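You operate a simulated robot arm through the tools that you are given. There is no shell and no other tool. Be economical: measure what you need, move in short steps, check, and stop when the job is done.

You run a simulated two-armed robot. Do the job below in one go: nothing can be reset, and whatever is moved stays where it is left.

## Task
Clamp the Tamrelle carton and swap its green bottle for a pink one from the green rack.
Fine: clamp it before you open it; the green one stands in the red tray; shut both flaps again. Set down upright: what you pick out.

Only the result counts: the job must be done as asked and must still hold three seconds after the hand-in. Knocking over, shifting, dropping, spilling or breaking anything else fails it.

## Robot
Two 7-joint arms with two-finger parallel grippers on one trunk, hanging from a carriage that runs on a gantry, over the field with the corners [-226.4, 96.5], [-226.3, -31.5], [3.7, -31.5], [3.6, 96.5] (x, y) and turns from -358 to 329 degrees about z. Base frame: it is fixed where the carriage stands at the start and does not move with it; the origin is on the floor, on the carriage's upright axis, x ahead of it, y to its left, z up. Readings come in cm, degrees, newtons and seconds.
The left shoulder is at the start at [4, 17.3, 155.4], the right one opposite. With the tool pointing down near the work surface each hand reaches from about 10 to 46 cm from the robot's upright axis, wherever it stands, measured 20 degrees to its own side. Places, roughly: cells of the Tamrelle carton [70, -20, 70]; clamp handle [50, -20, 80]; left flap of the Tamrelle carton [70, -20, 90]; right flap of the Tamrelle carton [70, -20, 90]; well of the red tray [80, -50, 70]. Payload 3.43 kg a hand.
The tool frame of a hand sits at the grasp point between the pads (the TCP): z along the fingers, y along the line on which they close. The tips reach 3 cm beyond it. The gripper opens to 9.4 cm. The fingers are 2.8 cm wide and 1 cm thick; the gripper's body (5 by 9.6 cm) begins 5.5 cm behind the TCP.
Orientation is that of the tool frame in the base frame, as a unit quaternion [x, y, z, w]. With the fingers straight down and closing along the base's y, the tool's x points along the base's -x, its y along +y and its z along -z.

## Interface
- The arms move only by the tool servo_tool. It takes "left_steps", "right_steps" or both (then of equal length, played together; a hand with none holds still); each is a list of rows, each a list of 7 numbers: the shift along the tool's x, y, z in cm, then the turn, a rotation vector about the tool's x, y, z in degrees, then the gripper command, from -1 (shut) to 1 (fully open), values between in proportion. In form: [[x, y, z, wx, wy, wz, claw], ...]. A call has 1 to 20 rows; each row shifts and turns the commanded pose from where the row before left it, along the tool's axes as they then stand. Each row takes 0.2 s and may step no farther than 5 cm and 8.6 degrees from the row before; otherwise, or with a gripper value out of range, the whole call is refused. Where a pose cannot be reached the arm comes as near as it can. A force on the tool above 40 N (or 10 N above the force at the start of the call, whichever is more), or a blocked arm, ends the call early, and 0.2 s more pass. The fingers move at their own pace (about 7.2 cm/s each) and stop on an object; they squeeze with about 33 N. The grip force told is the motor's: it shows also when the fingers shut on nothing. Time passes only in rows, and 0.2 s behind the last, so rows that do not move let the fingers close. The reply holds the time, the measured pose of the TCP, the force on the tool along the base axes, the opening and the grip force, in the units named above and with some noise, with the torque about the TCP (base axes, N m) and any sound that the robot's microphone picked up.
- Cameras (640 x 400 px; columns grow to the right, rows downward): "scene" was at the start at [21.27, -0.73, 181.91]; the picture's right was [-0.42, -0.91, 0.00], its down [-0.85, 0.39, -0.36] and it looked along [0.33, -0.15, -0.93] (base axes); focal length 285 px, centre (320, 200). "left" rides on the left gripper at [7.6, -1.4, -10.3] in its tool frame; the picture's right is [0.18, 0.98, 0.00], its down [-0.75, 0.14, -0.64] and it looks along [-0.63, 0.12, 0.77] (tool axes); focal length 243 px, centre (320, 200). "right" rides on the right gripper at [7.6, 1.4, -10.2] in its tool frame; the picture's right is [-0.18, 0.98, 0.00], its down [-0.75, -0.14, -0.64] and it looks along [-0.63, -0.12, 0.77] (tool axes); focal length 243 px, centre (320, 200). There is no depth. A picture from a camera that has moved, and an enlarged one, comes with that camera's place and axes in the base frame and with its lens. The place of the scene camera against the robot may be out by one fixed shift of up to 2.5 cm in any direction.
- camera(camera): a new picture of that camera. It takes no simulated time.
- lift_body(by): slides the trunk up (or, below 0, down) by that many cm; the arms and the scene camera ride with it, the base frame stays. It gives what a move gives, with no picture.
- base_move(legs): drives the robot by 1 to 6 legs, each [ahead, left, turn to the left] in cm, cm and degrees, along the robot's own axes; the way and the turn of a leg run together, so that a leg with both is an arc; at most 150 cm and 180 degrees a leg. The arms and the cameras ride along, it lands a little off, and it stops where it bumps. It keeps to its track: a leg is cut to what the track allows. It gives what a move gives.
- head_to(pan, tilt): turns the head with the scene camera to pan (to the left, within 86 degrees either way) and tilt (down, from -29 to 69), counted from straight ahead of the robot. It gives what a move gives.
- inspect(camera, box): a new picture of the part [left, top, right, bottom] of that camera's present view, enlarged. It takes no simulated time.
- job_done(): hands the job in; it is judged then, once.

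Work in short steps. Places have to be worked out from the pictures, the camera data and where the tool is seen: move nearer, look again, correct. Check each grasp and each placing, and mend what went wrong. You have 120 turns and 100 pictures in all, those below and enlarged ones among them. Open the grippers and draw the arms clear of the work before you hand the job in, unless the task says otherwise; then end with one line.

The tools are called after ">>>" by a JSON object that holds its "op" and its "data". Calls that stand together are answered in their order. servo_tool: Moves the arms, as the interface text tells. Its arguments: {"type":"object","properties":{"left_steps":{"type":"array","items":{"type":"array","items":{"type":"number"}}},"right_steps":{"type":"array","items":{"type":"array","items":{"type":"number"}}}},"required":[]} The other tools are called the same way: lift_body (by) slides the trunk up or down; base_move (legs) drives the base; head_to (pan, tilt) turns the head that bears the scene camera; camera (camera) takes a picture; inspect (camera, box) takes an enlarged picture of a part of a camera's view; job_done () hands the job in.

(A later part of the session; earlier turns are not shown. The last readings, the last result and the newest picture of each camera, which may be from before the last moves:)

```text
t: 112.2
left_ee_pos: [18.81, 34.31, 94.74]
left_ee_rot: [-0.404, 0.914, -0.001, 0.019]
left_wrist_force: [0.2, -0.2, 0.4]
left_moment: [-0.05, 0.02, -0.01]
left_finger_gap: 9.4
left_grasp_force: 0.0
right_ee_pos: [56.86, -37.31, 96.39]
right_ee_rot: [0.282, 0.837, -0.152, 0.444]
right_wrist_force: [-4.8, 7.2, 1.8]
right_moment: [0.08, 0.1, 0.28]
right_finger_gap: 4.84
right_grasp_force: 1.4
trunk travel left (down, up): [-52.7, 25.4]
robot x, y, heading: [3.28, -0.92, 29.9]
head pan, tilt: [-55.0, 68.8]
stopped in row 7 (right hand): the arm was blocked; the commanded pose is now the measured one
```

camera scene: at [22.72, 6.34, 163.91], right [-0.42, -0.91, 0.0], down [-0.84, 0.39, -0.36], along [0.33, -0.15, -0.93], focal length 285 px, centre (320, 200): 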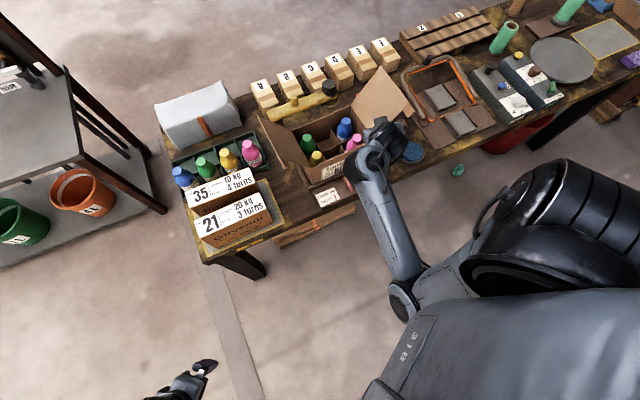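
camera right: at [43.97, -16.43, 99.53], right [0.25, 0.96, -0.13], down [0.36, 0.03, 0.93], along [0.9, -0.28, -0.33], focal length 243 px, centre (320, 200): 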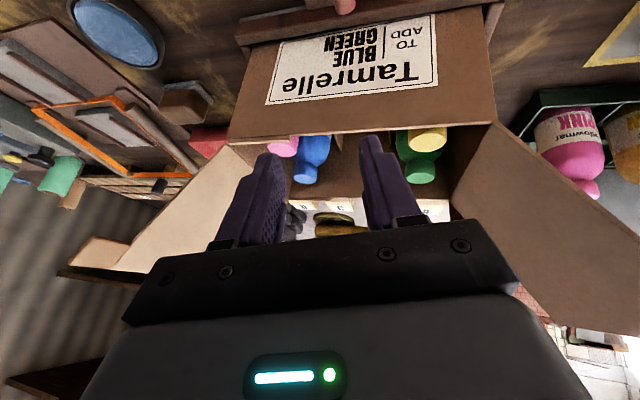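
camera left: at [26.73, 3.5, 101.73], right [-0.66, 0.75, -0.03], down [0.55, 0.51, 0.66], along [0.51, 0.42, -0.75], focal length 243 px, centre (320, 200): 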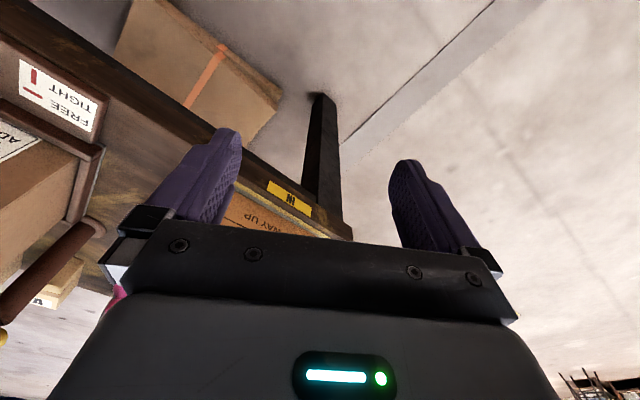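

The fingers touch the open flap's tab. I pull the whole robot back 18 cm so the arm can be unwound in free space.

>>> {"op": "base_move", "data": {"legs": [[-15.6, 9, 0]]}}

>>> {"op": "servo_tool", "data": {"right_steps": [[1, -1.5, 0, 0, 0, 0, 0], [1.5, -2, 0, 0, 0, 0, 0], [1.5, -2, 0, 0, 0, 0, 0], [1.5, -2, 0, 0, 0, 0, 0], [1.5, -2, 0, 0, 0, 0, 0], [1.5, -2, 0, 0, 0, 0, 0], [0, 0, 0, 0, 0, 0, 0]]}}

>>> {"op": "camera", "data": {"camera": "scene"}}

```text
t: 113.7
left_ee_pos: [1.11, 34.32, 94.6]
left_ee_rot: [-0.403, 0.915, -0.002, 0.019]
left_wrist_force: [-0.1, 0.0, 0.2]
left_moment: [0.01, -0.02, 0.02]
left_finger_gap: 9.4
left_grasp_force: 0.0
right_ee_pos: [39.0, -37.48, 96.3]
right_ee_rot: [0.283, 0.836, -0.154, 0.444]
right_wrist_force: [-0.2, -0.7, 0.1]
right_moment: [-0.02, -0.03, 0.0]
right_finger_gap: 4.69
right_grasp_force: 0.0
trunk travel left (down, up): [-52.7, 25.4]
robot x, y, heading: [-14.19, -0.69, 30.0]
head pan, tilt: [-55.0, 68.8]
```

```text
t: 115.5
left_ee_pos: [1.01, 34.32, 94.66]
left_ee_rot: [-0.404, 0.915, -0.002, 0.018]
left_wrist_force: [-0.3, -0.6, 0.1]
left_moment: [-0.03, -0.01, 0.01]
left_finger_gap: 9.37
left_grasp_force: 0.0
right_ee_pos: [32.66, -45.52, 92.94]
right_ee_rot: [0.252, 0.823, -0.161, 0.483]
right_wrist_force: [-0.2, -0.4, -0.2]
right_moment: [-0.01, -0.01, -0.03]
right_finger_gap: 4.68
right_grasp_force: 0.1
trunk travel left (down, up): [-52.7, 25.4]
robot x, y, heading: [-14.21, -0.95, 30.1]
head pan, tilt: [-55.0, 68.8]
stopped in row 7 (right hand): the arm was blocked; the commanded pose is now the measured one
```

```text
34 pictures are left
camera scene: at [4.9, 6.37, 163.91], right [-0.42, -0.91, 0.0], down [-0.84, 0.39, -0.36], along [0.33, -0.15, -0.93], focal length 285 px, centre (320, 200)
```

scene: 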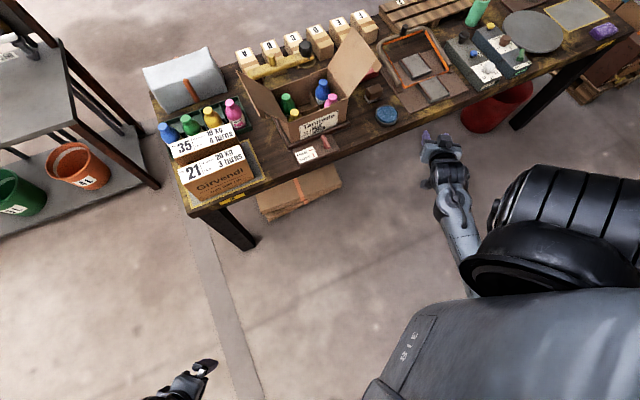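

Everything on the bench is fine. In free space I bring the hand back in front of the robot and lower.

>>> {"op": "servo_tool", "data": {"right_steps": [[0.8, 0.7, -0.8, 0, 0, 0, 0], [1.7, 1.5, -1.6, 0, 0, 0, 0], [1.7, 1.5, -1.6, 0, 0, 0, 0], [1.7, 1.5, -1.6, 0, 0, 0, 0], [1.7, 1.5, -1.6, 0, 0, 0, 0], [1.7, 1.5, -1.6, 0, 0, 0, 0], [1.7, 1.5, -1.6, 0, 0, 0, 0], [1.7, 1.5, -1.6, 0, 0, 0, 0], [0, 0, 0, 0, 0, 0, 0]]}}

```text
t: 116.4
left_ee_pos: [1.14, 34.33, 94.56]
left_ee_rot: [-0.404, 0.915, -0.003, 0.019]
left_wrist_force: [0.0, 0.0, -0.2]
left_moment: [-0.01, 0.01, 0.02]
left_finger_gap: 9.37
left_grasp_force: 0.1
right_ee_pos: [35.69, -41.8, 96.36]
right_ee_rot: [0.201, 0.797, -0.178, 0.541]
right_wrist_force: [-0.5, 0.7, 0.2]
right_moment: [0.0, 0.01, -0.03]
right_finger_gap: 4.71
right_grasp_force: 0.1
trunk travel left (down, up): [-52.7, 25.4]
robot x, y, heading: [-13.89, -0.71, 29.9]
head pan, tilt: [-55.0, 68.8]
stopped in row 4 (right hand): the arm was blocked; the commanded pose is now the measured one
```

The fingers keep aligning with the forearm's direction. I pitch the hand down purely in that plane (about tool y).

>>> {"op": "servo_tool", "data": {"right_steps": [[0, 0, 0, 0, 5, 0, 0], [0, 0, 0, 0, 7, 0, 0], [0, 0, 0, 0, 7, 0, 0], [0, 0, 0, 0, 7, 0, 0], [0, 0, 0, 0, 7, 0, 0], [0, 0, 0, 0, 7, 0, 0], [0, 0, 0, 0, 0, 0, 0]]}}

>>> {"op": "head_to", "data": {"pan": -80, "tilt": 65}}

>>> {"op": "camera", "data": {"camera": "scene"}}

```text
t: 118.0
left_ee_pos: [0.92, 34.41, 94.63]
left_ee_rot: [-0.403, 0.915, -0.003, 0.019]
left_wrist_force: [0.8, 0.7, 0.5]
left_moment: [0.0, 0.0, -0.05]
left_finger_gap: 9.38
left_grasp_force: 0.1
right_ee_pos: [35.57, -41.79, 96.27]
right_ee_rot: [0.251, 0.934, -0.099, 0.234]
right_wrist_force: [-0.6, 0.9, -0.2]
right_moment: [0.01, -0.01, 0.01]
right_finger_gap: 4.7
right_grasp_force: 0.2
trunk travel left (down, up): [-52.7, 25.4]
robot x, y, heading: [-14.27, -1.02, 29.8]
head pan, tilt: [-55.0, 68.8]
```

```text
t: 118.9
left_ee_pos: [1.06, 34.38, 94.7]
left_ee_rot: [-0.404, 0.915, -0.002, 0.019]
left_wrist_force: [-0.2, -0.3, 0.5]
left_moment: [0.02, 0.01, -0.01]
left_finger_gap: 9.41
left_grasp_force: 0.0
right_ee_pos: [35.48, -41.61, 96.25]
right_ee_rot: [0.251, 0.934, -0.098, 0.235]
right_wrist_force: [-0.6, 0.3, 0.1]
right_moment: [-0.01, 0.01, 0.0]
right_finger_gap: 4.71
right_grasp_force: 0.1
trunk travel left (down, up): [-52.7, 25.4]
robot x, y, heading: [-14.03, -0.71, 30.0]
head pan, tilt: [-80.0, 65.0]
```

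```text
33 pictures are left
camera scene: at [3.74, 4.1, 164.29], right [-0.77, -0.64, 0.0], down [-0.58, 0.69, -0.42], along [0.27, -0.32, -0.91], focal length 285 px, centre (320, 200)
```

scene: 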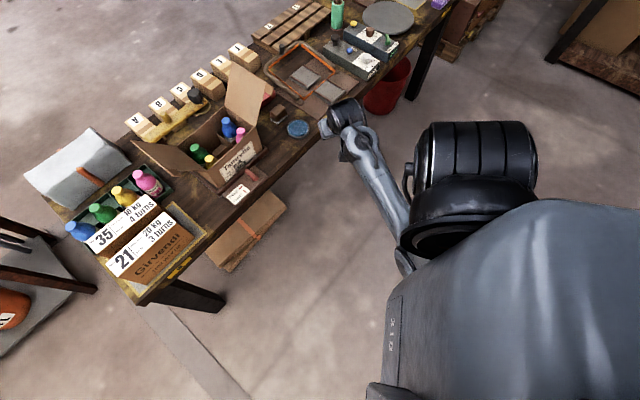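

It unwound. The arm now points naturally to −68° in the robot's frame, so I use the base to aim it: turn the robot to heading ~68°, which makes the hand face +x.

>>> {"op": "base_move", "data": {"legs": [[0, 0, 38]]}}

>>> {"op": "head_to", "data": {"pan": -80, "tilt": 60}}

>>> {"op": "camera", "data": {"camera": "right"}}

```text
t: 121.1
left_ee_pos: [-24.1, 36.25, 94.73]
left_ee_rot: [-0.683, 0.73, 0.004, 0.018]
left_wrist_force: [0.7, -0.2, 0.3]
left_moment: [-0.03, 0.0, -0.01]
left_finger_gap: 9.4
left_grasp_force: 0.0
right_ee_pos: [50.15, -1.78, 96.3]
right_ee_rot: [-0.07, 0.965, -0.014, 0.254]
right_wrist_force: [0.7, 1.1, 0.0]
right_moment: [0.0, -0.05, 0.01]
right_finger_gap: 4.69
right_grasp_force: 0.0
trunk travel left (down, up): [-52.7, 25.4]
robot x, y, heading: [-13.92, -0.9, 68.5]
head pan, tilt: [-80.0, 65.0]
```

```text
t: 121.8
left_ee_pos: [-24.17, 36.27, 94.74]
left_ee_rot: [-0.682, 0.731, 0.004, 0.019]
left_wrist_force: [0.3, -0.3, 0.0]
left_moment: [0.0, 0.0, 0.0]
left_finger_gap: 9.42
left_grasp_force: 0.1
right_ee_pos: [50.23, -1.7, 96.37]
right_ee_rot: [-0.07, 0.965, -0.015, 0.253]
right_wrist_force: [-0.3, 1.2, 0.3]
right_moment: [-0.02, -0.02, -0.01]
right_finger_gap: 4.68
right_grasp_force: 0.1
trunk travel left (down, up): [-52.7, 25.4]
robot x, y, heading: [-14.02, -0.67, 68.4]
head pan, tilt: [-80.0, 60.0]
```

```text
32 pictures are left
camera right: at [38.45, -1.66, 101.34], right [0.03, 1.0, 0.03], down [0.35, -0.04, 0.94], along [0.94, -0.02, -0.35], focal length 243 px, centre (320, 200)
```

right: 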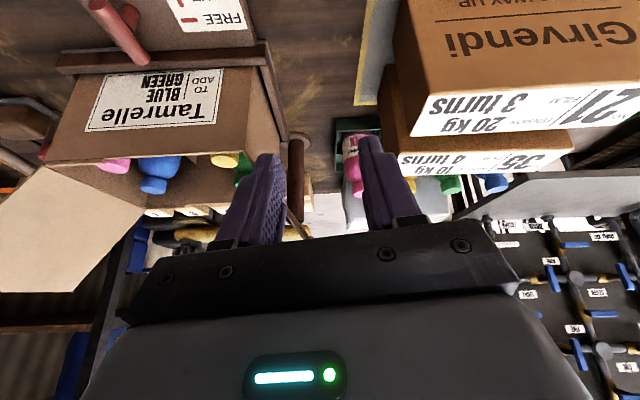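

Now the hand faces the bench cleanly. Reduce lean a little, then drive: first −y by 11.6, then +x by 17.6 (hand stays at z≈96, above the carton walls).

>>> {"op": "servo_tool", "data": {"right_steps": [[0, 0, 0, 0, 3.7, 0, 0], [0, 0, 0, 0, 3.7, 0, 0], [0, 0, 0, 0, 0, 0, 0]]}}

>>> {"op": "base_move", "data": {"legs": [[-10.8, -4.27, 0], [6.3, -16, 0]]}}

>>> {"op": "camera", "data": {"camera": "right"}}

```text
t: 122.6
left_ee_pos: [-24.04, 36.19, 94.78]
left_ee_rot: [-0.682, 0.731, 0.004, 0.018]
left_wrist_force: [0.2, -0.5, -0.1]
left_moment: [-0.02, -0.04, -0.01]
left_finger_gap: 9.37
left_grasp_force: 0.0
right_ee_pos: [50.26, -1.86, 96.18]
right_ee_rot: [-0.07, 0.979, -0.02, 0.19]
right_wrist_force: [-0.7, -1.1, -0.2]
right_moment: [-0.02, 0.0, 0.02]
right_finger_gap: 4.73
right_grasp_force: 0.2
trunk travel left (down, up): [-52.7, 25.4]
robot x, y, heading: [-14.12, -1.25, 68.2]
head pan, tilt: [-80.0, 60.0]
```

```text
t: 124.8
left_ee_pos: [-6.89, 24.53, 94.69]
left_ee_rot: [-0.683, 0.731, 0.004, 0.019]
left_wrist_force: [-0.2, 0.8, 0.5]
left_moment: [0.01, 0.04, -0.01]
left_finger_gap: 9.42
left_grasp_force: 0.0
right_ee_pos: [67.49, -13.57, 96.24]
right_ee_rot: [-0.069, 0.979, -0.02, 0.191]
right_wrist_force: [0.1, 0.0, 0.1]
right_moment: [0.0, 0.04, 0.0]
right_finger_gap: 4.68
right_grasp_force: 0.1
trunk travel left (down, up): [-52.7, 25.4]
robot x, y, heading: [2.81, -12.58, 68.3]
head pan, tilt: [-80.0, 60.0]
```

```text
31 pictures are left
camera right: at [56.43, -13.15, 102.81], right [0.04, 1.0, 0.0], down [0.47, -0.02, 0.88], along [0.88, -0.04, -0.47], focal length 243 px, centre (320, 200)
```

right: 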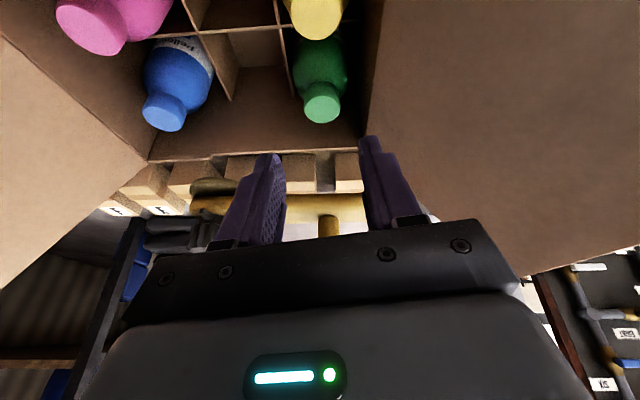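

Green cap top centre ≈[72.1,-13.7,84.7], Ø≈3.1 cm. I extend 4.4 cm forward, then lower with the trunk.

>>> {"op": "servo_tool", "data": {"right_steps": [[-1, -0.14, 0.4, 0, 0, 0, 0], [-1.5, -0.2, 0.63, 0, 0, 0, 0], [-1.5, -0.2, 0.63, 0, 0, 0, 0], [0, 0, 0, 0, 0, 0, 0]]}}

>>> {"op": "lift_body", "data": {"by": -8}}

>>> {"op": "camera", "data": {"camera": "right"}}

```text
t: 125.8
left_ee_pos: [-6.95, 24.52, 94.62]
left_ee_rot: [-0.682, 0.731, 0.004, 0.018]
left_wrist_force: [0.1, -0.2, -0.6]
left_moment: [0.03, -0.02, 0.01]
left_finger_gap: 9.4
left_grasp_force: 0.1
right_ee_pos: [71.62, -13.46, 96.34]
right_ee_rot: [-0.07, 0.979, -0.019, 0.192]
right_wrist_force: [0.1, 0.5, -0.5]
right_moment: [0.02, 0.0, -0.02]
right_finger_gap: 4.69
right_grasp_force: 0.1
trunk travel left (down, up): [-52.7, 25.4]
robot x, y, heading: [3.05, -12.46, 68.2]
head pan, tilt: [-80.0, 60.0]
```

```text
t: 127.0
left_ee_pos: [-6.88, 24.45, 86.68]
left_ee_rot: [-0.683, 0.731, 0.005, 0.019]
left_wrist_force: [0.3, 0.2, 0.1]
left_moment: [0.03, -0.01, 0.01]
left_finger_gap: 9.41
left_grasp_force: 0.0
right_ee_pos: [71.77, -13.47, 88.32]
right_ee_rot: [-0.07, 0.979, -0.02, 0.191]
right_wrist_force: [0.6, 0.0, 0.4]
right_moment: [0.03, -0.01, 0.01]
right_finger_gap: 4.71
right_grasp_force: 0.1
trunk travel left (down, up): [-44.7, 33.4]
robot x, y, heading: [3.12, -12.6, 68.2]
head pan, tilt: [-80.0, 60.0]
```

```text
30 pictures are left
camera right: at [60.73, -13.11, 94.81], right [0.04, 1.0, 0.0], down [0.47, -0.02, 0.88], along [0.88, -0.04, -0.47], focal length 243 px, centre (320, 200)
```

right: 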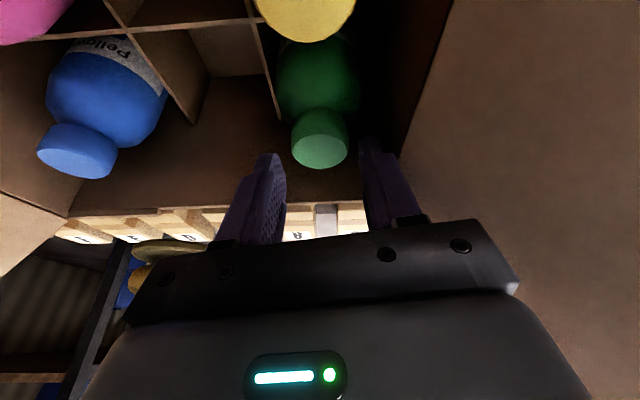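

Cap lies between the fingers in line. Lower 3.8 cm more and check.

>>> {"op": "lift_body", "data": {"by": -3.8}}

>>> {"op": "inspect", "data": {"camera": "right", "box": [200, 60, 460, 230]}}

```text
t: 127.6
left_ee_pos: [-7.04, 24.45, 84.39]
left_ee_rot: [-0.682, 0.731, 0.005, 0.02]
left_wrist_force: [0.3, 0.2, -0.9]
left_moment: [-0.02, 0.0, 0.0]
left_finger_gap: 9.4
left_grasp_force: 0.1
right_ee_pos: [71.92, -13.45, 86.83]
right_ee_rot: [-0.067, 0.978, -0.018, 0.199]
right_wrist_force: [-3.8, -2.7, 6.7]
right_moment: [0.23, -0.07, -0.05]
right_finger_gap: 4.51
right_grasp_force: 0.1
trunk travel left (down, up): [-42.5, 35.6]
robot x, y, heading: [2.58, -12.36, 68.2]
head pan, tilt: [-80.0, 60.0]
stopped: the force on the tool passed its limit at 82 N (the readings are from after the stop); the commanded pose is now the measured one
```

```text
2.35 times, centred on (330, 145) of right
camera zoom: at [60.87, -13.14, 93.16], right [0.05, 1.0, 0.01], down [0.45, -0.03, 0.89], along [0.89, -0.04, -0.45], focal length 571 px, centre (296, 329)
```

zoom: 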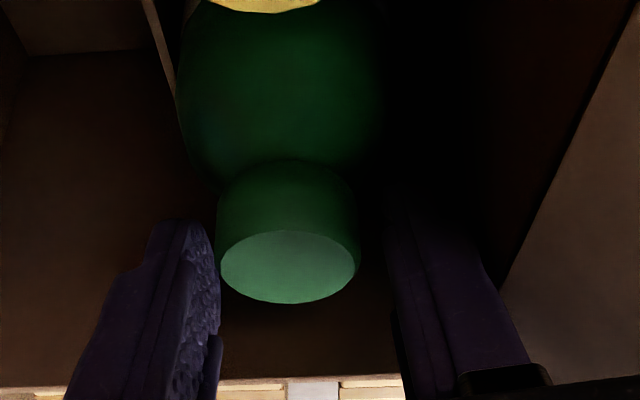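

A fingertip met the carton's left wall (fingers too wide). I narrow the opening to ~4.1, shift 0.4 to −y and 0.5 forward, then descend again.

>>> {"op": "servo_tool", "data": {"right_steps": [[0, 0, -0.8, 0, 0, 0, -0.13], [-0.46, -0.45, 0.19, 0, 0, 0, -0.13], [0, 0, 0, 0, 0, 0, -0.13], [0.37, 0.06, 0.93, 0, 0, 0, -0.13], [0.37, 0.06, 0.93, 0, 0, 0, -0.13], [0.37, 0.06, 0.93, 0, 0, 0, -0.13], [0, 0, 0, 0, 0, 0, -0.13]]}}

>>> {"op": "inspect", "data": {"camera": "right", "box": [200, 60, 460, 230]}}

```text
t: 128.6
left_ee_pos: [-7.01, 24.51, 84.4]
left_ee_rot: [-0.684, 0.73, 0.004, 0.019]
left_wrist_force: [0.3, 0.2, 0.4]
left_moment: [0.04, -0.03, 0.03]
left_finger_gap: 9.41
left_grasp_force: 0.1
right_ee_pos: [72.21, -13.74, 86.99]
right_ee_rot: [-0.066, 0.976, -0.016, 0.205]
right_wrist_force: [-6.9, 0.9, 10.0]
right_moment: [0.15, 0.09, -0.25]
right_finger_gap: 4.28
right_grasp_force: 1.9
trunk travel left (down, up): [-42.5, 35.6]
robot x, y, heading: [2.56, -12.43, 68.5]
head pan, tilt: [-80.0, 60.0]
stopped in row 5 (right hand): the force on the tool passed its limit at 52 N (the readings are from after the stop); the commanded pose is now the measured one
```

```text
2.35 times, centred on (330, 145) of right
camera zoom: at [61.15, -13.31, 93.27], right [0.05, 1.0, 0.01], down [0.44, -0.03, 0.9], along [0.9, -0.04, -0.44], focal length 571 px, centre (296, 329)
```

zoom: 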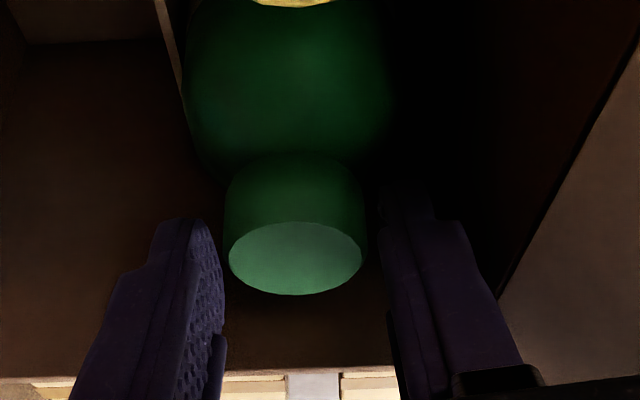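

The fingertips are standing on the bottle's shoulder: near views put the cap top at z≈87, x≈70.75. I lift slightly, move back 1.75 cm, and close on the cap.

>>> {"op": "servo_tool", "data": {"right_steps": [[0, 0, -0.4, 0, 0, 0, -0.1], [0.8, 0.1, -0.32, 0, 0, 0, -0.1], [0.8, 0.1, -0.32, 0, 0, 0, -0.1], [0.1, 0, 0.3, 0, 0, 0, -0.1], [0, 0, 0, 0, 0, 0, -0.5], [0, 0, 0, 0, 0, 0, -1], [0, 0, 0, 0, 0, 0, -1]]}}

>>> {"op": "inspect", "data": {"camera": "right", "box": [200, 60, 460, 230]}}

```text
t: 130.2
left_ee_pos: [-6.97, 24.59, 84.44]
left_ee_rot: [-0.683, 0.731, 0.005, 0.018]
left_wrist_force: [0.3, 0.1, -0.2]
left_moment: [0.01, 0.02, 0.01]
left_finger_gap: 9.4
left_grasp_force: 0.0
right_ee_pos: [70.51, -13.69, 87.02]
right_ee_rot: [-0.066, 0.976, -0.017, 0.206]
right_wrist_force: [-3.3, 2.1, 12.4]
right_moment: [0.53, 0.34, 0.1]
right_finger_gap: 3.12
right_grasp_force: 33.2
trunk travel left (down, up): [-42.5, 35.6]
robot x, y, heading: [2.69, -12.66, 68.6]
head pan, tilt: [-80.0, 60.0]
```

```text
2.35 times, centred on (330, 145) of right
camera zoom: at [59.38, -13.29, 93.32], right [0.05, 1.0, 0.01], down [0.44, -0.03, 0.9], along [0.9, -0.04, -0.44], focal length 571 px, centre (296, 329)
```

zoom: 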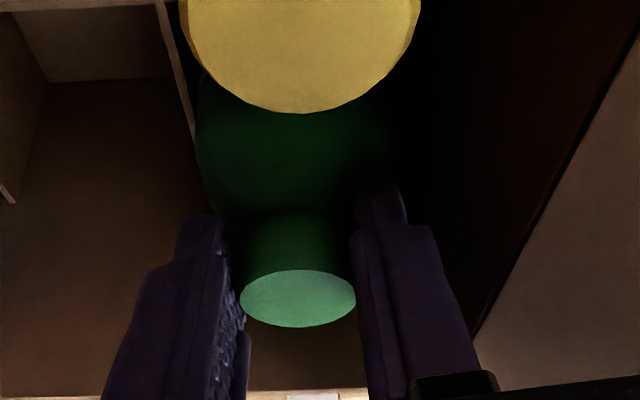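

Cap gripped (3.1 cm). Lift with the trunk and check.

>>> {"op": "lift_body", "data": {"by": 28}}

>>> {"op": "camera", "data": {"camera": "right"}}

>>> {"op": "camera", "data": {"camera": "scene"}}

```text
t: 133.1
left_ee_pos: [-7.05, 24.54, 112.39]
left_ee_rot: [-0.683, 0.73, 0.004, 0.019]
left_wrist_force: [0.4, 0.1, 0.8]
left_moment: [0.0, -0.01, 0.0]
left_finger_gap: 9.42
left_grasp_force: 0.1
right_ee_pos: [70.52, -13.78, 114.94]
right_ee_rot: [-0.066, 0.976, -0.017, 0.205]
right_wrist_force: [0.8, 0.8, -2.1]
right_moment: [-0.02, 0.03, 0.0]
right_finger_gap: 3.09
right_grasp_force: 33.2
trunk travel left (down, up): [-70.5, 7.6]
robot x, y, heading: [2.67, -12.59, 68.7]
head pan, tilt: [-80.0, 60.0]
```

```text
26 pictures are left
camera right: at [59.32, -13.36, 121.22], right [0.05, 1.0, 0.01], down [0.44, -0.03, 0.9], along [0.89, -0.04, -0.44], focal length 243 px, centre (320, 200)
```

right: 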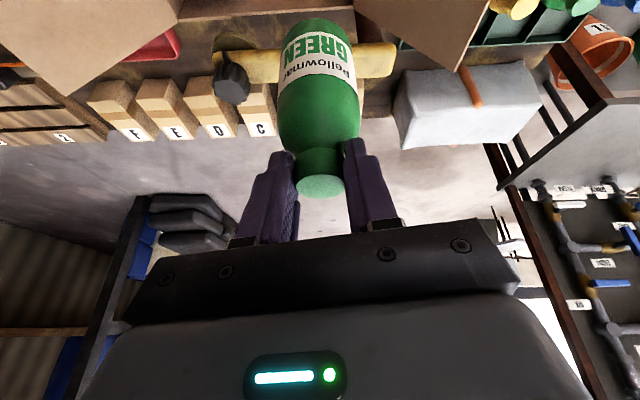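

```text
25 pictures are left
camera scene: at [15.47, 2.6, 182.59], right [-0.2, -0.98, 0.0], down [-0.85, 0.17, -0.5], along [0.49, -0.1, -0.87], focal length 285 px, centre (320, 200)
```

scene: 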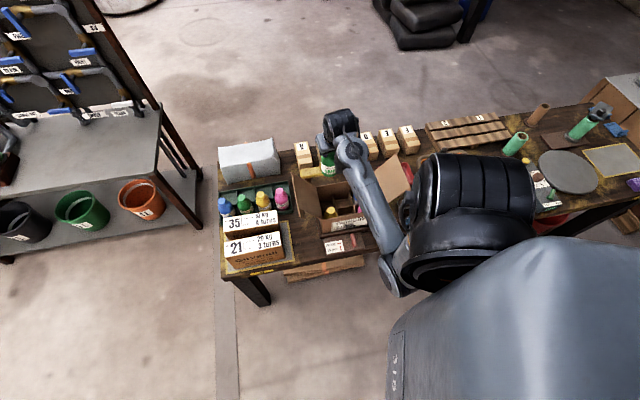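

Green is held and high (bottom ≈103). I drive to y≈−31 (track end) and turn right 12° to aim at the tray.

>>> {"op": "base_move", "data": {"legs": [[-17.1, -7.8, 0], [0, 0, -12]]}}

>>> {"op": "camera", "data": {"camera": "right"}}

```text
t: 135.4
left_ee_pos: [1.59, 7.19, 112.49]
left_ee_rot: [-0.603, 0.797, 0.003, 0.019]
left_wrist_force: [-0.1, -1.1, 0.5]
left_moment: [0.05, -0.01, 0.0]
left_finger_gap: 9.41
left_grasp_force: 0.1
right_ee_pos: [69.56, -46.24, 115.02]
right_ee_rot: [0.036, 0.978, -0.039, 0.202]
right_wrist_force: [0.1, 0.1, -1.8]
right_moment: [-0.01, 0.03, -0.03]
right_finger_gap: 3.07
right_grasp_force: 32.9
trunk travel left (down, up): [-70.5, 7.6]
robot x, y, heading: [4.06, -31.23, 56.8]
head pan, tilt: [-80.0, 60.0]
```

```text
24 pictures are left
camera right: at [58.73, -43.6, 121.24], right [0.25, 0.97, 0.01], down [0.43, -0.12, 0.9], along [0.87, -0.22, -0.44], focal length 243 px, centre (320, 200)
```

right: 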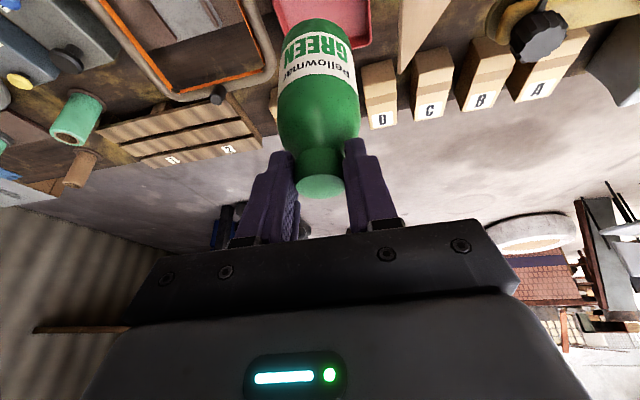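

Tray spans about x 77.5…88, y −40.6…−56. I extend the hand 12.6 cm forward to ≈[82.2,-47.3].

>>> {"op": "servo_tool", "data": {"right_steps": [[-1.2, 0, 0.5, 0, 0, 0, -1], [-2, 0, 0.87, 0, 0, 0, -1], [-2, 0, 0.87, 0, 0, 0, -1], [-2, 0, 0.87, 0, 0, 0, -1], [-2, 0, 0.87, 0, 0, 0, -1], [-2.4, 0, 1.04, 0, 0, 0, -1], [0, 0, 0, 0, 0, 0, -1]]}}

>>> {"op": "camera", "data": {"camera": "right"}}

```text
t: 137.0
left_ee_pos: [1.57, 7.14, 112.49]
left_ee_rot: [-0.603, 0.798, 0.002, 0.019]
left_wrist_force: [-0.2, -0.3, -0.8]
left_moment: [-0.01, -0.01, -0.02]
left_finger_gap: 9.37
left_grasp_force: 0.1
right_ee_pos: [82.12, -47.25, 115.03]
right_ee_rot: [0.035, 0.978, -0.038, 0.201]
right_wrist_force: [-0.4, -0.5, -2.8]
right_moment: [0.0, 0.02, -0.02]
right_finger_gap: 3.09
right_grasp_force: 33.4
trunk travel left (down, up): [-70.5, 7.6]
robot x, y, heading: [3.53, -30.9, 56.5]
head pan, tilt: [-80.0, 60.0]
```

```text
23 pictures are left
camera right: at [71.3, -44.61, 121.26], right [0.25, 0.97, 0.01], down [0.43, -0.12, 0.9], along [0.87, -0.22, -0.45], focal length 243 px, centre (320, 200)
```

right: 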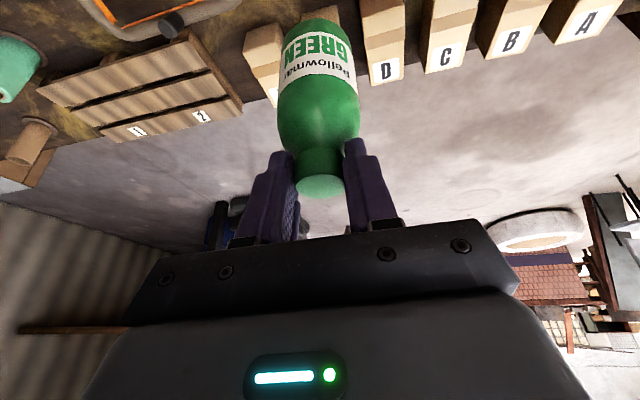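

Reach is fine. Before lowering I check the open flap and the tray from the scene camera.

>>> {"op": "head_to", "data": {"pan": -76, "tilt": 45}}

>>> {"op": "inspect", "data": {"camera": "scene", "box": [220, 100, 460, 270]}}

```text
t: 137.7
left_ee_pos: [1.54, 7.2, 112.41]
left_ee_rot: [-0.603, 0.797, 0.003, 0.019]
left_wrist_force: [-0.3, 0.0, -0.5]
left_moment: [-0.01, 0.0, 0.01]
left_finger_gap: 9.4
left_grasp_force: 0.0
right_ee_pos: [82.18, -47.28, 115.1]
right_ee_rot: [0.035, 0.978, -0.038, 0.202]
right_wrist_force: [-0.1, 0.0, -2.2]
right_moment: [0.0, 0.02, 0.02]
right_finger_gap: 3.09
right_grasp_force: 32.6
trunk travel left (down, up): [-70.5, 7.6]
robot x, y, heading: [3.44, -31.11, 56.4]
head pan, tilt: [-76.0, 45.0]
```

```text
2.35 times, centred on (340, 185) of scene
camera zoom: at [20.33, -18.9, 184.54], right [-0.33, -0.94, 0.0], down [-0.67, 0.24, -0.71], along [0.67, -0.24, -0.71], focal length 671 px, centre (273, 235)
```

zoom: 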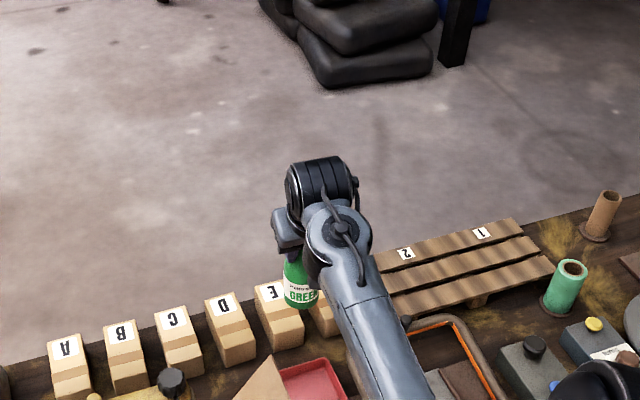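

>>> {"op": "inspect", "data": {"camera": "scene", "box": [220, 220, 460, 370]}}

```text
2.67 times, centred on (340, 295) of scene
camera zoom: at [20.33, -18.9, 184.54], right [-0.33, -0.94, 0.0], down [-0.67, 0.24, -0.71], along [0.67, -0.24, -0.71], focal length 760 px, centre (267, -53)
```

zoom: 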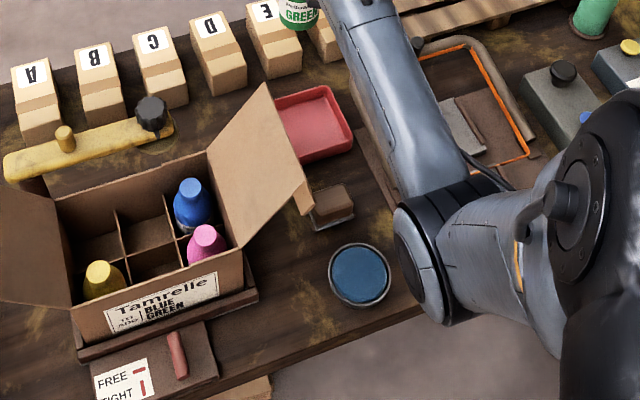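

The flap's outer edge is at y≈−39.5, z≈100 — clear. Tray spans x 78.7…88; I shift to x≈83, y≈−48.3 and lower 26 cm.

>>> {"op": "servo_tool", "data": {"right_steps": [[-0.4, -0.5, 0.18, 0, 0, 0, -1], [-0.45, -0.5, 0.18, 0, 0, 0, -1], [0, 0, 0, 0, 0, 0, -1]]}}

>>> {"op": "lift_body", "data": {"by": -26}}

>>> {"op": "camera", "data": {"camera": "right"}}

```text
t: 138.5
left_ee_pos: [1.63, 7.14, 112.48]
left_ee_rot: [-0.603, 0.798, 0.002, 0.019]
left_wrist_force: [0.2, -0.4, -0.1]
left_moment: [0.01, 0.0, 0.01]
left_finger_gap: 9.41
left_grasp_force: 0.0
right_ee_pos: [82.97, -48.35, 115.03]
right_ee_rot: [0.035, 0.978, -0.038, 0.202]
right_wrist_force: [0.2, 0.8, -2.6]
right_moment: [0.03, 0.02, -0.03]
right_finger_gap: 3.06
right_grasp_force: 32.9
trunk travel left (down, up): [-70.5, 7.6]
robot x, y, heading: [3.71, -31.02, 56.4]
head pan, tilt: [-76.0, 45.0]
```

```text
t: 141.2
left_ee_pos: [1.65, 7.04, 86.51]
left_ee_rot: [-0.603, 0.798, 0.002, 0.019]
left_wrist_force: [0.6, -0.7, 0.5]
left_moment: [0.01, 0.04, 0.01]
left_finger_gap: 9.4
left_grasp_force: 0.0
right_ee_pos: [82.86, -48.47, 89.12]
right_ee_rot: [0.035, 0.978, -0.038, 0.201]
right_wrist_force: [0.5, -0.2, -2.9]
right_moment: [0.02, 0.03, -0.01]
right_finger_gap: 3.09
right_grasp_force: 32.8
trunk travel left (down, up): [-44.5, 33.6]
robot x, y, heading: [3.74, -31.46, 56.9]
head pan, tilt: [-76.0, 45.0]
```

```text
20 pictures are left
camera right: at [72.12, -45.69, 95.35], right [0.25, 0.97, 0.01], down [0.43, -0.12, 0.9], along [0.87, -0.22, -0.44], focal length 243 px, centre (320, 200)
```

right: 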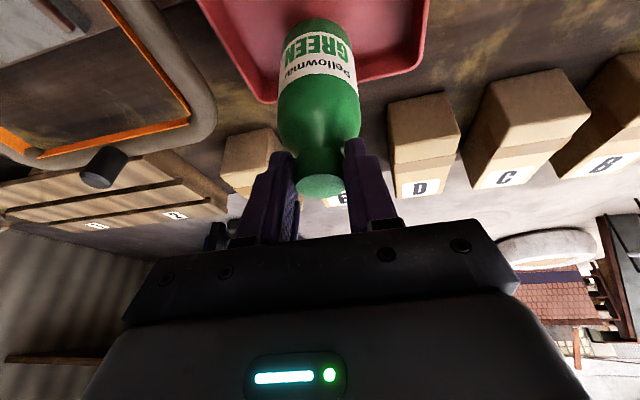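

Bottle is over the tray well. Lower gently in small steps until a contact force appears.

>>> {"op": "servo_tool", "data": {"right_steps": [[0.12, 0.02, 0.28, 0, 0, 0, -1], [0.12, 0.02, 0.28, 0, 0, 0, -1], [0.12, 0.02, 0.28, 0, 0, 0, -1], [0.12, 0.02, 0.28, 0, 0, 0, -1], [0.12, 0.02, 0.28, 0, 0, 0, -1], [0.12, 0.02, 0.28, 0, 0, 0, -1], [0.08, 0.02, 0.18, 0, 0, 0, -1], [0, 0, 0, 0, 0, 0, -1]]}}

```text
t: 143.0
left_ee_pos: [1.7, 7.19, 86.43]
left_ee_rot: [-0.603, 0.797, 0.003, 0.02]
left_wrist_force: [-0.2, 0.0, 0.7]
left_moment: [-0.02, 0.02, -0.04]
left_finger_gap: 9.39
left_grasp_force: 0.1
right_ee_pos: [82.97, -48.44, 87.09]
right_ee_rot: [0.036, 0.978, -0.039, 0.202]
right_wrist_force: [-1.1, -0.2, -3.3]
right_moment: [0.01, 0.01, 0.0]
right_finger_gap: 3.08
right_grasp_force: 32.7
trunk travel left (down, up): [-44.5, 33.6]
robot x, y, heading: [3.65, -31.22, 56.6]
head pan, tilt: [-76.0, 45.0]
```

>>> {"op": "servo_tool", "data": {"right_steps": [[0.08, 0.01, 0.18, 0, 0, 0, -1], [0.08, 0.01, 0.18, 0, 0, 0, -1], [0.08, 0.01, 0.18, 0, 0, 0, -1], [0.08, 0.01, 0.18, 0, 0, 0, -1], [0.08, 0.01, 0.18, 0, 0, 0, -1], [0.08, 0.01, 0.18, 0, 0, 0, -1], [0.08, 0.01, 0.18, 0, 0, 0, -1], [0, 0, 0, 0, 0, 0, -1]]}}

```text
t: 144.4
left_ee_pos: [1.63, 7.14, 86.35]
left_ee_rot: [-0.603, 0.798, 0.002, 0.019]
left_wrist_force: [-0.7, 0.1, 1.0]
left_moment: [0.0, 0.0, 0.02]
left_finger_gap: 9.42
left_grasp_force: 0.1
right_ee_pos: [83.23, -48.4, 86.53]
right_ee_rot: [0.036, 0.977, -0.038, 0.207]
right_wrist_force: [-6.7, 0.4, 11.7]
right_moment: [0.26, 0.57, 0.04]
right_finger_gap: 3.1
right_grasp_force: 32.9
trunk travel left (down, up): [-44.5, 33.6]
robot x, y, heading: [3.81, -31.09, 56.6]
head pan, tilt: [-76.0, 45.0]
stopped in row 6 (right hand): the force on the tool passed its limit at 43 N (the readings are from after the stop); the commanded pose is now the measured one
```

Contact at z≈86.5. Release and rise straight up.

>>> {"op": "servo_tool", "data": {"right_steps": [[-0.06, 0, -0.14, 0, 0, 0, -1], [0, 0, 0, 0, 0, 0, -0.6], [0, 0, 0, 0, 0, 0, -0.1], [0, 0, 0, 0, 0, 0, 0], [-0.2, -0.03, -0.46, 0, 0, 0, 0], [-0.4, -0.06, -0.92, 0, 0, 0, 0], [-0.8, -0.12, -1.84, 0, 0, 0, 0]]}}

>>> {"op": "lift_body", "data": {"by": 14}}

>>> {"op": "camera", "data": {"camera": "right"}}

```text
t: 146.0
left_ee_pos: [1.56, 7.27, 86.47]
left_ee_rot: [-0.603, 0.797, 0.003, 0.019]
left_wrist_force: [-0.6, -0.9, -0.6]
left_moment: [-0.01, 0.0, 0.01]
left_finger_gap: 9.35
left_grasp_force: 0.0
right_ee_pos: [83.17, -48.38, 90.16]
right_ee_rot: [0.036, 0.977, -0.039, 0.205]
right_wrist_force: [1.0, -0.5, 0.5]
right_moment: [-0.01, 0.0, 0.01]
right_finger_gap: 4.7
right_grasp_force: 0.1
trunk travel left (down, up): [-44.5, 33.6]
robot x, y, heading: [3.62, -30.97, 56.6]
head pan, tilt: [-76.0, 45.0]
```

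```text
t: 147.7
left_ee_pos: [1.64, 7.13, 100.48]
left_ee_rot: [-0.603, 0.798, 0.002, 0.019]
left_wrist_force: [-0.8, 0.0, -0.1]
left_moment: [-0.01, 0.0, 0.01]
left_finger_gap: 9.42
left_grasp_force: 0.0
right_ee_pos: [83.09, -48.28, 104.02]
right_ee_rot: [0.035, 0.977, -0.039, 0.204]
right_wrist_force: [0.3, -0.6, 0.5]
right_moment: [-0.02, -0.02, 0.02]
right_finger_gap: 4.71
right_grasp_force: 0.1
trunk travel left (down, up): [-58.5, 19.6]
robot x, y, heading: [3.75, -30.79, 56.4]
head pan, tilt: [-76.0, 45.0]
```

```text
19 pictures are left
camera right: at [72.21, -45.71, 110.23], right [0.25, 0.97, 0.01], down [0.42, -0.12, 0.9], along [0.87, -0.22, -0.44], focal length 243 px, centre (320, 200)
```

right: 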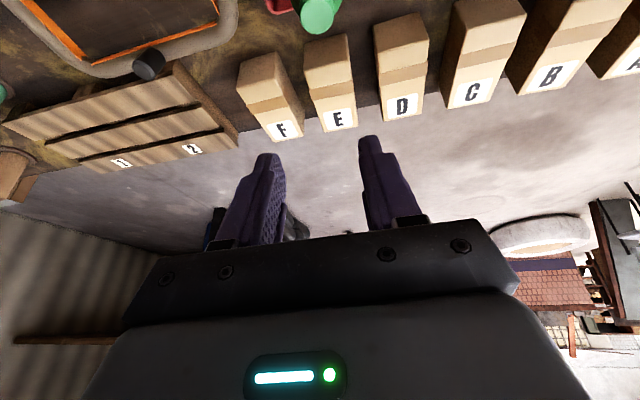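

Green stands in the tray. Now I raise, turn back 12°, drive to the pink bottle's row (y≈5), lower to just above the caps and look.

>>> {"op": "lift_body", "data": {"by": 8}}

>>> {"op": "base_move", "data": {"legs": [[0, 0, 12], [31.3, 19.8, 0]]}}

>>> {"op": "lift_body", "data": {"by": -16}}

>>> {"op": "camera", "data": {"camera": "right"}}

```text
t: 148.8
left_ee_pos: [1.59, 7.11, 108.49]
left_ee_rot: [-0.603, 0.798, 0.002, 0.019]
left_wrist_force: [0.3, -0.1, 1.0]
left_moment: [0.0, 0.01, -0.01]
left_finger_gap: 9.41
left_grasp_force: 0.1
right_ee_pos: [83.02, -48.49, 112.07]
right_ee_rot: [0.036, 0.977, -0.039, 0.205]
right_wrist_force: [0.1, 0.7, 0.3]
right_moment: [0.01, 0.0, 0.01]
right_finger_gap: 4.71
right_grasp_force: 0.1
trunk travel left (down, up): [-66.5, 11.6]
robot x, y, heading: [3.48, -30.85, 56.3]
head pan, tilt: [-76.0, 45.0]
```

```text
t: 151.9
left_ee_pos: [-13.67, 42.0, 108.42]
left_ee_rot: [-0.683, 0.731, 0.005, 0.018]
left_wrist_force: [-0.7, 0.2, 0.5]
left_moment: [0.0, -0.01, -0.03]
left_finger_gap: 9.39
left_grasp_force: 0.1
right_ee_pos: [77.61, 4.69, 112.05]
right_ee_rot: [-0.067, 0.976, -0.017, 0.208]
right_wrist_force: [-0.1, 0.9, -0.7]
right_moment: [-0.03, 0.05, 0.01]
right_finger_gap: 4.71
right_grasp_force: 0.1
trunk travel left (down, up): [-66.5, 11.6]
robot x, y, heading: [-3.51, 4.64, 68.4]
head pan, tilt: [-76.0, 45.0]
```

```text
t: 153.8
left_ee_pos: [-13.64, 41.97, 92.41]
left_ee_rot: [-0.683, 0.73, 0.004, 0.018]
left_wrist_force: [-0.7, 0.3, 0.3]
left_moment: [0.04, 0.03, 0.0]
left_finger_gap: 9.39
left_grasp_force: 0.0
right_ee_pos: [77.65, 4.65, 96.06]
right_ee_rot: [-0.067, 0.976, -0.017, 0.208]
right_wrist_force: [0.1, 0.4, -1.1]
right_moment: [0.02, 0.02, -0.02]
right_finger_gap: 4.69
right_grasp_force: 0.1
trunk travel left (down, up): [-50.5, 27.6]
robot x, y, heading: [-3.44, 5.04, 68.3]
head pan, tilt: [-76.0, 45.0]
```

```text
18 pictures are left
camera right: at [66.46, 5.01, 102.26], right [0.05, 1.0, 0.01], down [0.44, -0.03, 0.9], along [0.9, -0.03, -0.44], focal length 243 px, centre (320, 200)
```

right: 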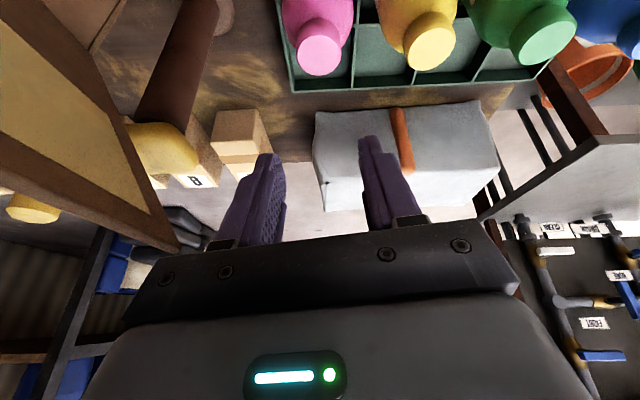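

Pink cap centre ≈[77.0,4.7,86.4]. The "35" box stands behind under the wrist camera, so I lessen the lean by 9°, shift 0.8 cm back, lower 9 cm and close.

>>> {"op": "servo_tool", "data": {"right_steps": [[0, 0, 0, 0, 4.5, 0, 0], [0, 0, 0, 0, 4.5, 0, 0], [0.75, 0.1, -0.2, 0, 0, 0, 0], [0, 0, 0, 0, 0, 0, 0]]}}

>>> {"op": "lift_body", "data": {"by": -9}}

>>> {"op": "inspect", "data": {"camera": "right", "box": [200, 60, 460, 230]}}

```text
t: 154.8
left_ee_pos: [-13.55, 42.11, 92.44]
left_ee_rot: [-0.683, 0.73, 0.004, 0.019]
left_wrist_force: [0.4, -0.3, 0.3]
left_moment: [-0.01, -0.01, 0.01]
left_finger_gap: 9.39
left_grasp_force: 0.1
right_ee_pos: [76.96, 4.67, 96.06]
right_ee_rot: [-0.065, 0.989, -0.022, 0.131]
right_wrist_force: [-0.3, -0.6, -0.3]
right_moment: [0.03, 0.03, -0.01]
right_finger_gap: 4.68
right_grasp_force: 0.0
trunk travel left (down, up): [-50.5, 27.6]
robot x, y, heading: [-3.63, 5.0, 68.4]
head pan, tilt: [-76.0, 45.0]
```

```text
t: 156.0
left_ee_pos: [-13.53, 42.04, 83.42]
left_ee_rot: [-0.684, 0.73, 0.004, 0.019]
left_wrist_force: [-0.6, 1.0, -0.5]
left_moment: [-0.01, -0.02, 0.03]
left_finger_gap: 9.44
left_grasp_force: 0.0
right_ee_pos: [76.84, 4.56, 87.2]
right_ee_rot: [-0.065, 0.989, -0.022, 0.131]
right_wrist_force: [-0.3, 0.5, 0.8]
right_moment: [-0.02, 0.01, -0.02]
right_finger_gap: 4.72
right_grasp_force: 0.0
trunk travel left (down, up): [-41.5, 36.6]
robot x, y, heading: [-3.8, 5.15, 68.7]
head pan, tilt: [-76.0, 45.0]
```

```text
2.35 times, centred on (330, 145) of right
camera zoom: at [66.77, 5.26, 94.92], right [0.06, 1.0, -0.01], down [0.57, -0.02, 0.82], along [0.82, -0.05, -0.57], focal length 571 px, centre (296, 329)
```

zoom: 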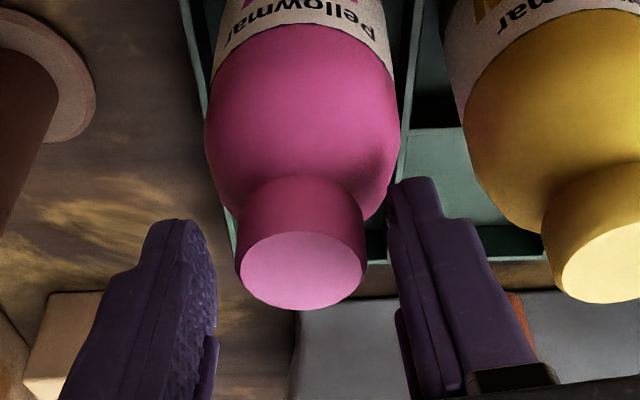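

No contact; the cap sits between the fingers. Close, then lift 28 cm and check.

>>> {"op": "servo_tool", "data": {"right_steps": [[0.2, 0.1, 0, 0, 0, 0, -0.2], [0, 0, 0, 0, 0, 0, -0.6], [0, 0, 0, 0, 0, 0, -1], [0, 0, 0, 0, 0, 0, -1], [0, 0, 0, 0, 0, 0, -1]]}}

>>> {"op": "lift_body", "data": {"by": 28}}

>>> {"op": "camera", "data": {"camera": "right"}}

```text
t: 157.2
left_ee_pos: [-13.55, 42.06, 83.43]
left_ee_rot: [-0.682, 0.731, 0.004, 0.019]
left_wrist_force: [0.0, -0.5, 0.1]
left_moment: [-0.01, 0.02, 0.03]
left_finger_gap: 9.39
left_grasp_force: 0.0
right_ee_pos: [76.69, 4.76, 87.13]
right_ee_rot: [-0.065, 0.989, -0.022, 0.13]
right_wrist_force: [-0.5, 0.8, 0.9]
right_moment: [-0.08, -0.04, -0.01]
right_finger_gap: 3.09
right_grasp_force: 32.9
trunk travel left (down, up): [-41.5, 36.6]
robot x, y, heading: [-3.57, 5.25, 68.4]
head pan, tilt: [-76.0, 45.0]
```

```text
t: 160.1
left_ee_pos: [-13.63, 42.11, 111.39]
left_ee_rot: [-0.683, 0.73, 0.004, 0.018]
left_wrist_force: [-0.5, -0.8, 0.1]
left_moment: [-0.03, 0.03, -0.01]
left_finger_gap: 9.41
left_grasp_force: 0.1
right_ee_pos: [76.68, 4.8, 115.03]
right_ee_rot: [-0.066, 0.989, -0.022, 0.131]
right_wrist_force: [0.2, 0.6, -2.8]
right_moment: [-0.02, -0.01, 0.01]
right_finger_gap: 3.08
right_grasp_force: 32.6
trunk travel left (down, up): [-69.5, 8.6]
robot x, y, heading: [-3.52, 5.14, 68.6]
head pan, tilt: [-76.0, 45.0]
```

```text
16 pictures are left
camera right: at [66.53, 5.33, 122.82], right [0.06, 1.0, -0.01], down [0.57, -0.02, 0.82], along [0.82, -0.05, -0.57], focal length 243 px, centre (320, 200)
```

right: 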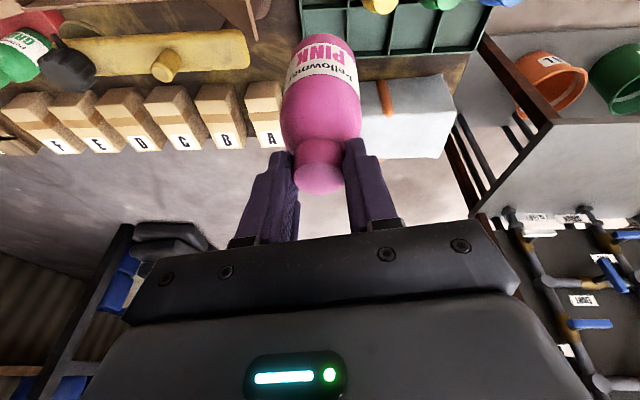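

Pink is held. Raise 8 more (the left flap's edge is at z≈103), drive over the empty cell, lower to just above the walls and check alignment.

>>> {"op": "lift_body", "data": {"by": 8}}

>>> {"op": "base_move", "data": {"legs": [[-19.45, -1.07, 0]]}}

>>> {"op": "lift_body", "data": {"by": -20}}

>>> {"op": "camera", "data": {"camera": "right"}}

```text
t: 161.2
left_ee_pos: [-13.57, 41.96, 119.34]
left_ee_rot: [-0.683, 0.73, 0.004, 0.018]
left_wrist_force: [0.9, 0.0, 0.0]
left_moment: [0.03, -0.02, 0.0]
left_finger_gap: 9.38
left_grasp_force: 0.1
right_ee_pos: [76.65, 4.62, 122.97]
right_ee_rot: [-0.065, 0.989, -0.022, 0.13]
right_wrist_force: [0.2, 0.2, -2.1]
right_moment: [0.0, -0.02, -0.03]
right_finger_gap: 3.08
right_grasp_force: 33.0
trunk travel left (down, up): [-77.5, 0.6]
robot x, y, heading: [-3.83, 4.58, 68.4]
head pan, tilt: [-76.0, 45.0]
```

```text
t: 162.8
left_ee_pos: [-19.79, 23.4, 119.44]
left_ee_rot: [-0.684, 0.729, 0.004, 0.018]
left_wrist_force: [-0.3, -0.7, 0.7]
left_moment: [-0.01, -0.03, 0.01]
left_finger_gap: 9.43
left_grasp_force: 0.0
right_ee_pos: [70.47, -13.79, 123.03]
right_ee_rot: [-0.066, 0.989, -0.023, 0.13]
right_wrist_force: [0.1, -0.2, -3.1]
right_moment: [0.03, 0.01, -0.01]
right_finger_gap: 3.07
right_grasp_force: 32.8
trunk travel left (down, up): [-77.5, 0.6]
robot x, y, heading: [-9.72, -13.68, 68.7]
head pan, tilt: [-76.0, 45.0]
```

```text
t: 165.0
left_ee_pos: [-19.8, 23.49, 99.44]
left_ee_rot: [-0.684, 0.729, 0.005, 0.019]
left_wrist_force: [0.0, 0.2, 0.4]
left_moment: [-0.03, 0.0, -0.01]
left_finger_gap: 9.42
left_grasp_force: 0.0
right_ee_pos: [70.46, -13.74, 103.05]
right_ee_rot: [-0.066, 0.989, -0.022, 0.131]
right_wrist_force: [-0.1, 0.9, -2.5]
right_moment: [0.02, 0.0, -0.02]
right_finger_gap: 3.07
right_grasp_force: 33.1
trunk travel left (down, up): [-57.5, 20.6]
robot x, y, heading: [-9.59, -13.73, 68.6]
head pan, tilt: [-76.0, 45.0]
```

```text
15 pictures are left
camera right: at [60.36, -13.23, 110.84], right [0.05, 1.0, -0.01], down [0.57, -0.02, 0.82], along [0.82, -0.05, -0.57], focal length 243 px, centre (320, 200)
```

right: 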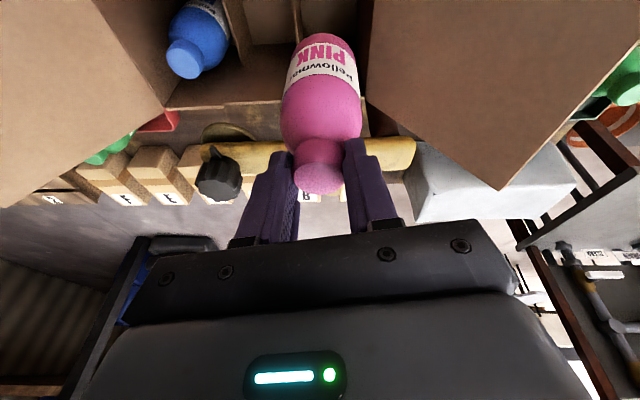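

Aligned at the green bottle's old spot. Lower 14 cm, then ease down the last 2 cm.

>>> {"op": "lift_body", "data": {"by": -14}}

>>> {"op": "servo_tool", "data": {"right_steps": [[0.08, 0.02, 0.29, 0, 0, 0, -1], [0.08, 0.02, 0.29, 0, 0, 0, -1], [0.08, 0.02, 0.29, 0, 0, 0, -1], [0.05, 0.02, 0.2, 0, 0, 0, -1], [0.05, 0.02, 0.2, 0, 0, 0, -1], [0.05, 0.02, 0.2, 0, 0, 0, -1], [0.05, 0.02, 0.2, 0, 0, 0, -1], [0.05, 0.02, 0.2, 0, 0, 0, -1], [0.05, 0.02, 0.2, 0, 0, 0, -1], [0, 0, 0, 0, 0, 0, -1]]}}

>>> {"op": "camera", "data": {"camera": "right"}}

```text
t: 166.7
left_ee_pos: [-19.78, 23.36, 85.43]
left_ee_rot: [-0.684, 0.73, 0.005, 0.018]
left_wrist_force: [-0.6, -0.1, 0.6]
left_moment: [-0.01, -0.01, 0.03]
left_finger_gap: 9.41
left_grasp_force: 0.0
right_ee_pos: [70.55, -13.85, 89.07]
right_ee_rot: [-0.065, 0.989, -0.022, 0.131]
right_wrist_force: [0.0, 0.5, -2.1]
right_moment: [0.02, 0.03, 0.04]
right_finger_gap: 3.12
right_grasp_force: 32.8
trunk travel left (down, up): [-43.5, 34.6]
robot x, y, heading: [-9.82, -13.79, 68.2]
head pan, tilt: [-76.0, 45.0]
```

```text
t: 168.8
left_ee_pos: [-19.66, 23.36, 85.42]
left_ee_rot: [-0.684, 0.729, 0.003, 0.02]
left_wrist_force: [0.6, -0.1, 0.4]
left_moment: [-0.03, -0.01, 0.03]
left_finger_gap: 9.4
left_grasp_force: 0.1
right_ee_pos: [70.9, -13.6, 87.29]
right_ee_rot: [-0.066, 0.988, -0.021, 0.135]
right_wrist_force: [-7.3, -0.2, 35.5]
right_moment: [-0.15, 0.22, -0.05]
right_finger_gap: 3.1
right_grasp_force: 33.4
trunk travel left (down, up): [-43.5, 34.6]
robot x, y, heading: [-9.53, -13.82, 68.4]
head pan, tilt: [-76.0, 45.0]
```

```text
14 pictures are left
camera right: at [60.73, -13.14, 95.08], right [0.05, 1.0, -0.01], down [0.56, -0.02, 0.83], along [0.82, -0.05, -0.56], focal length 243 px, centre (320, 200)
```

right: 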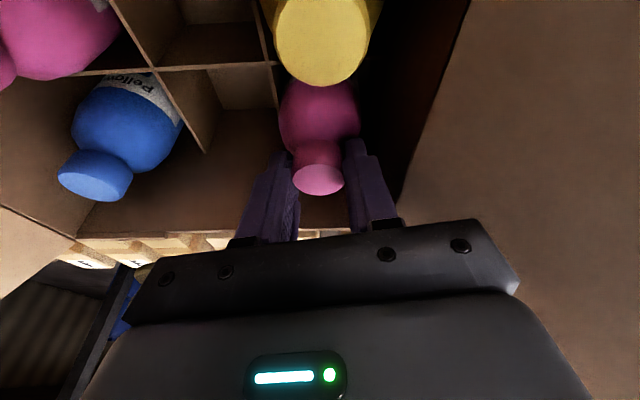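

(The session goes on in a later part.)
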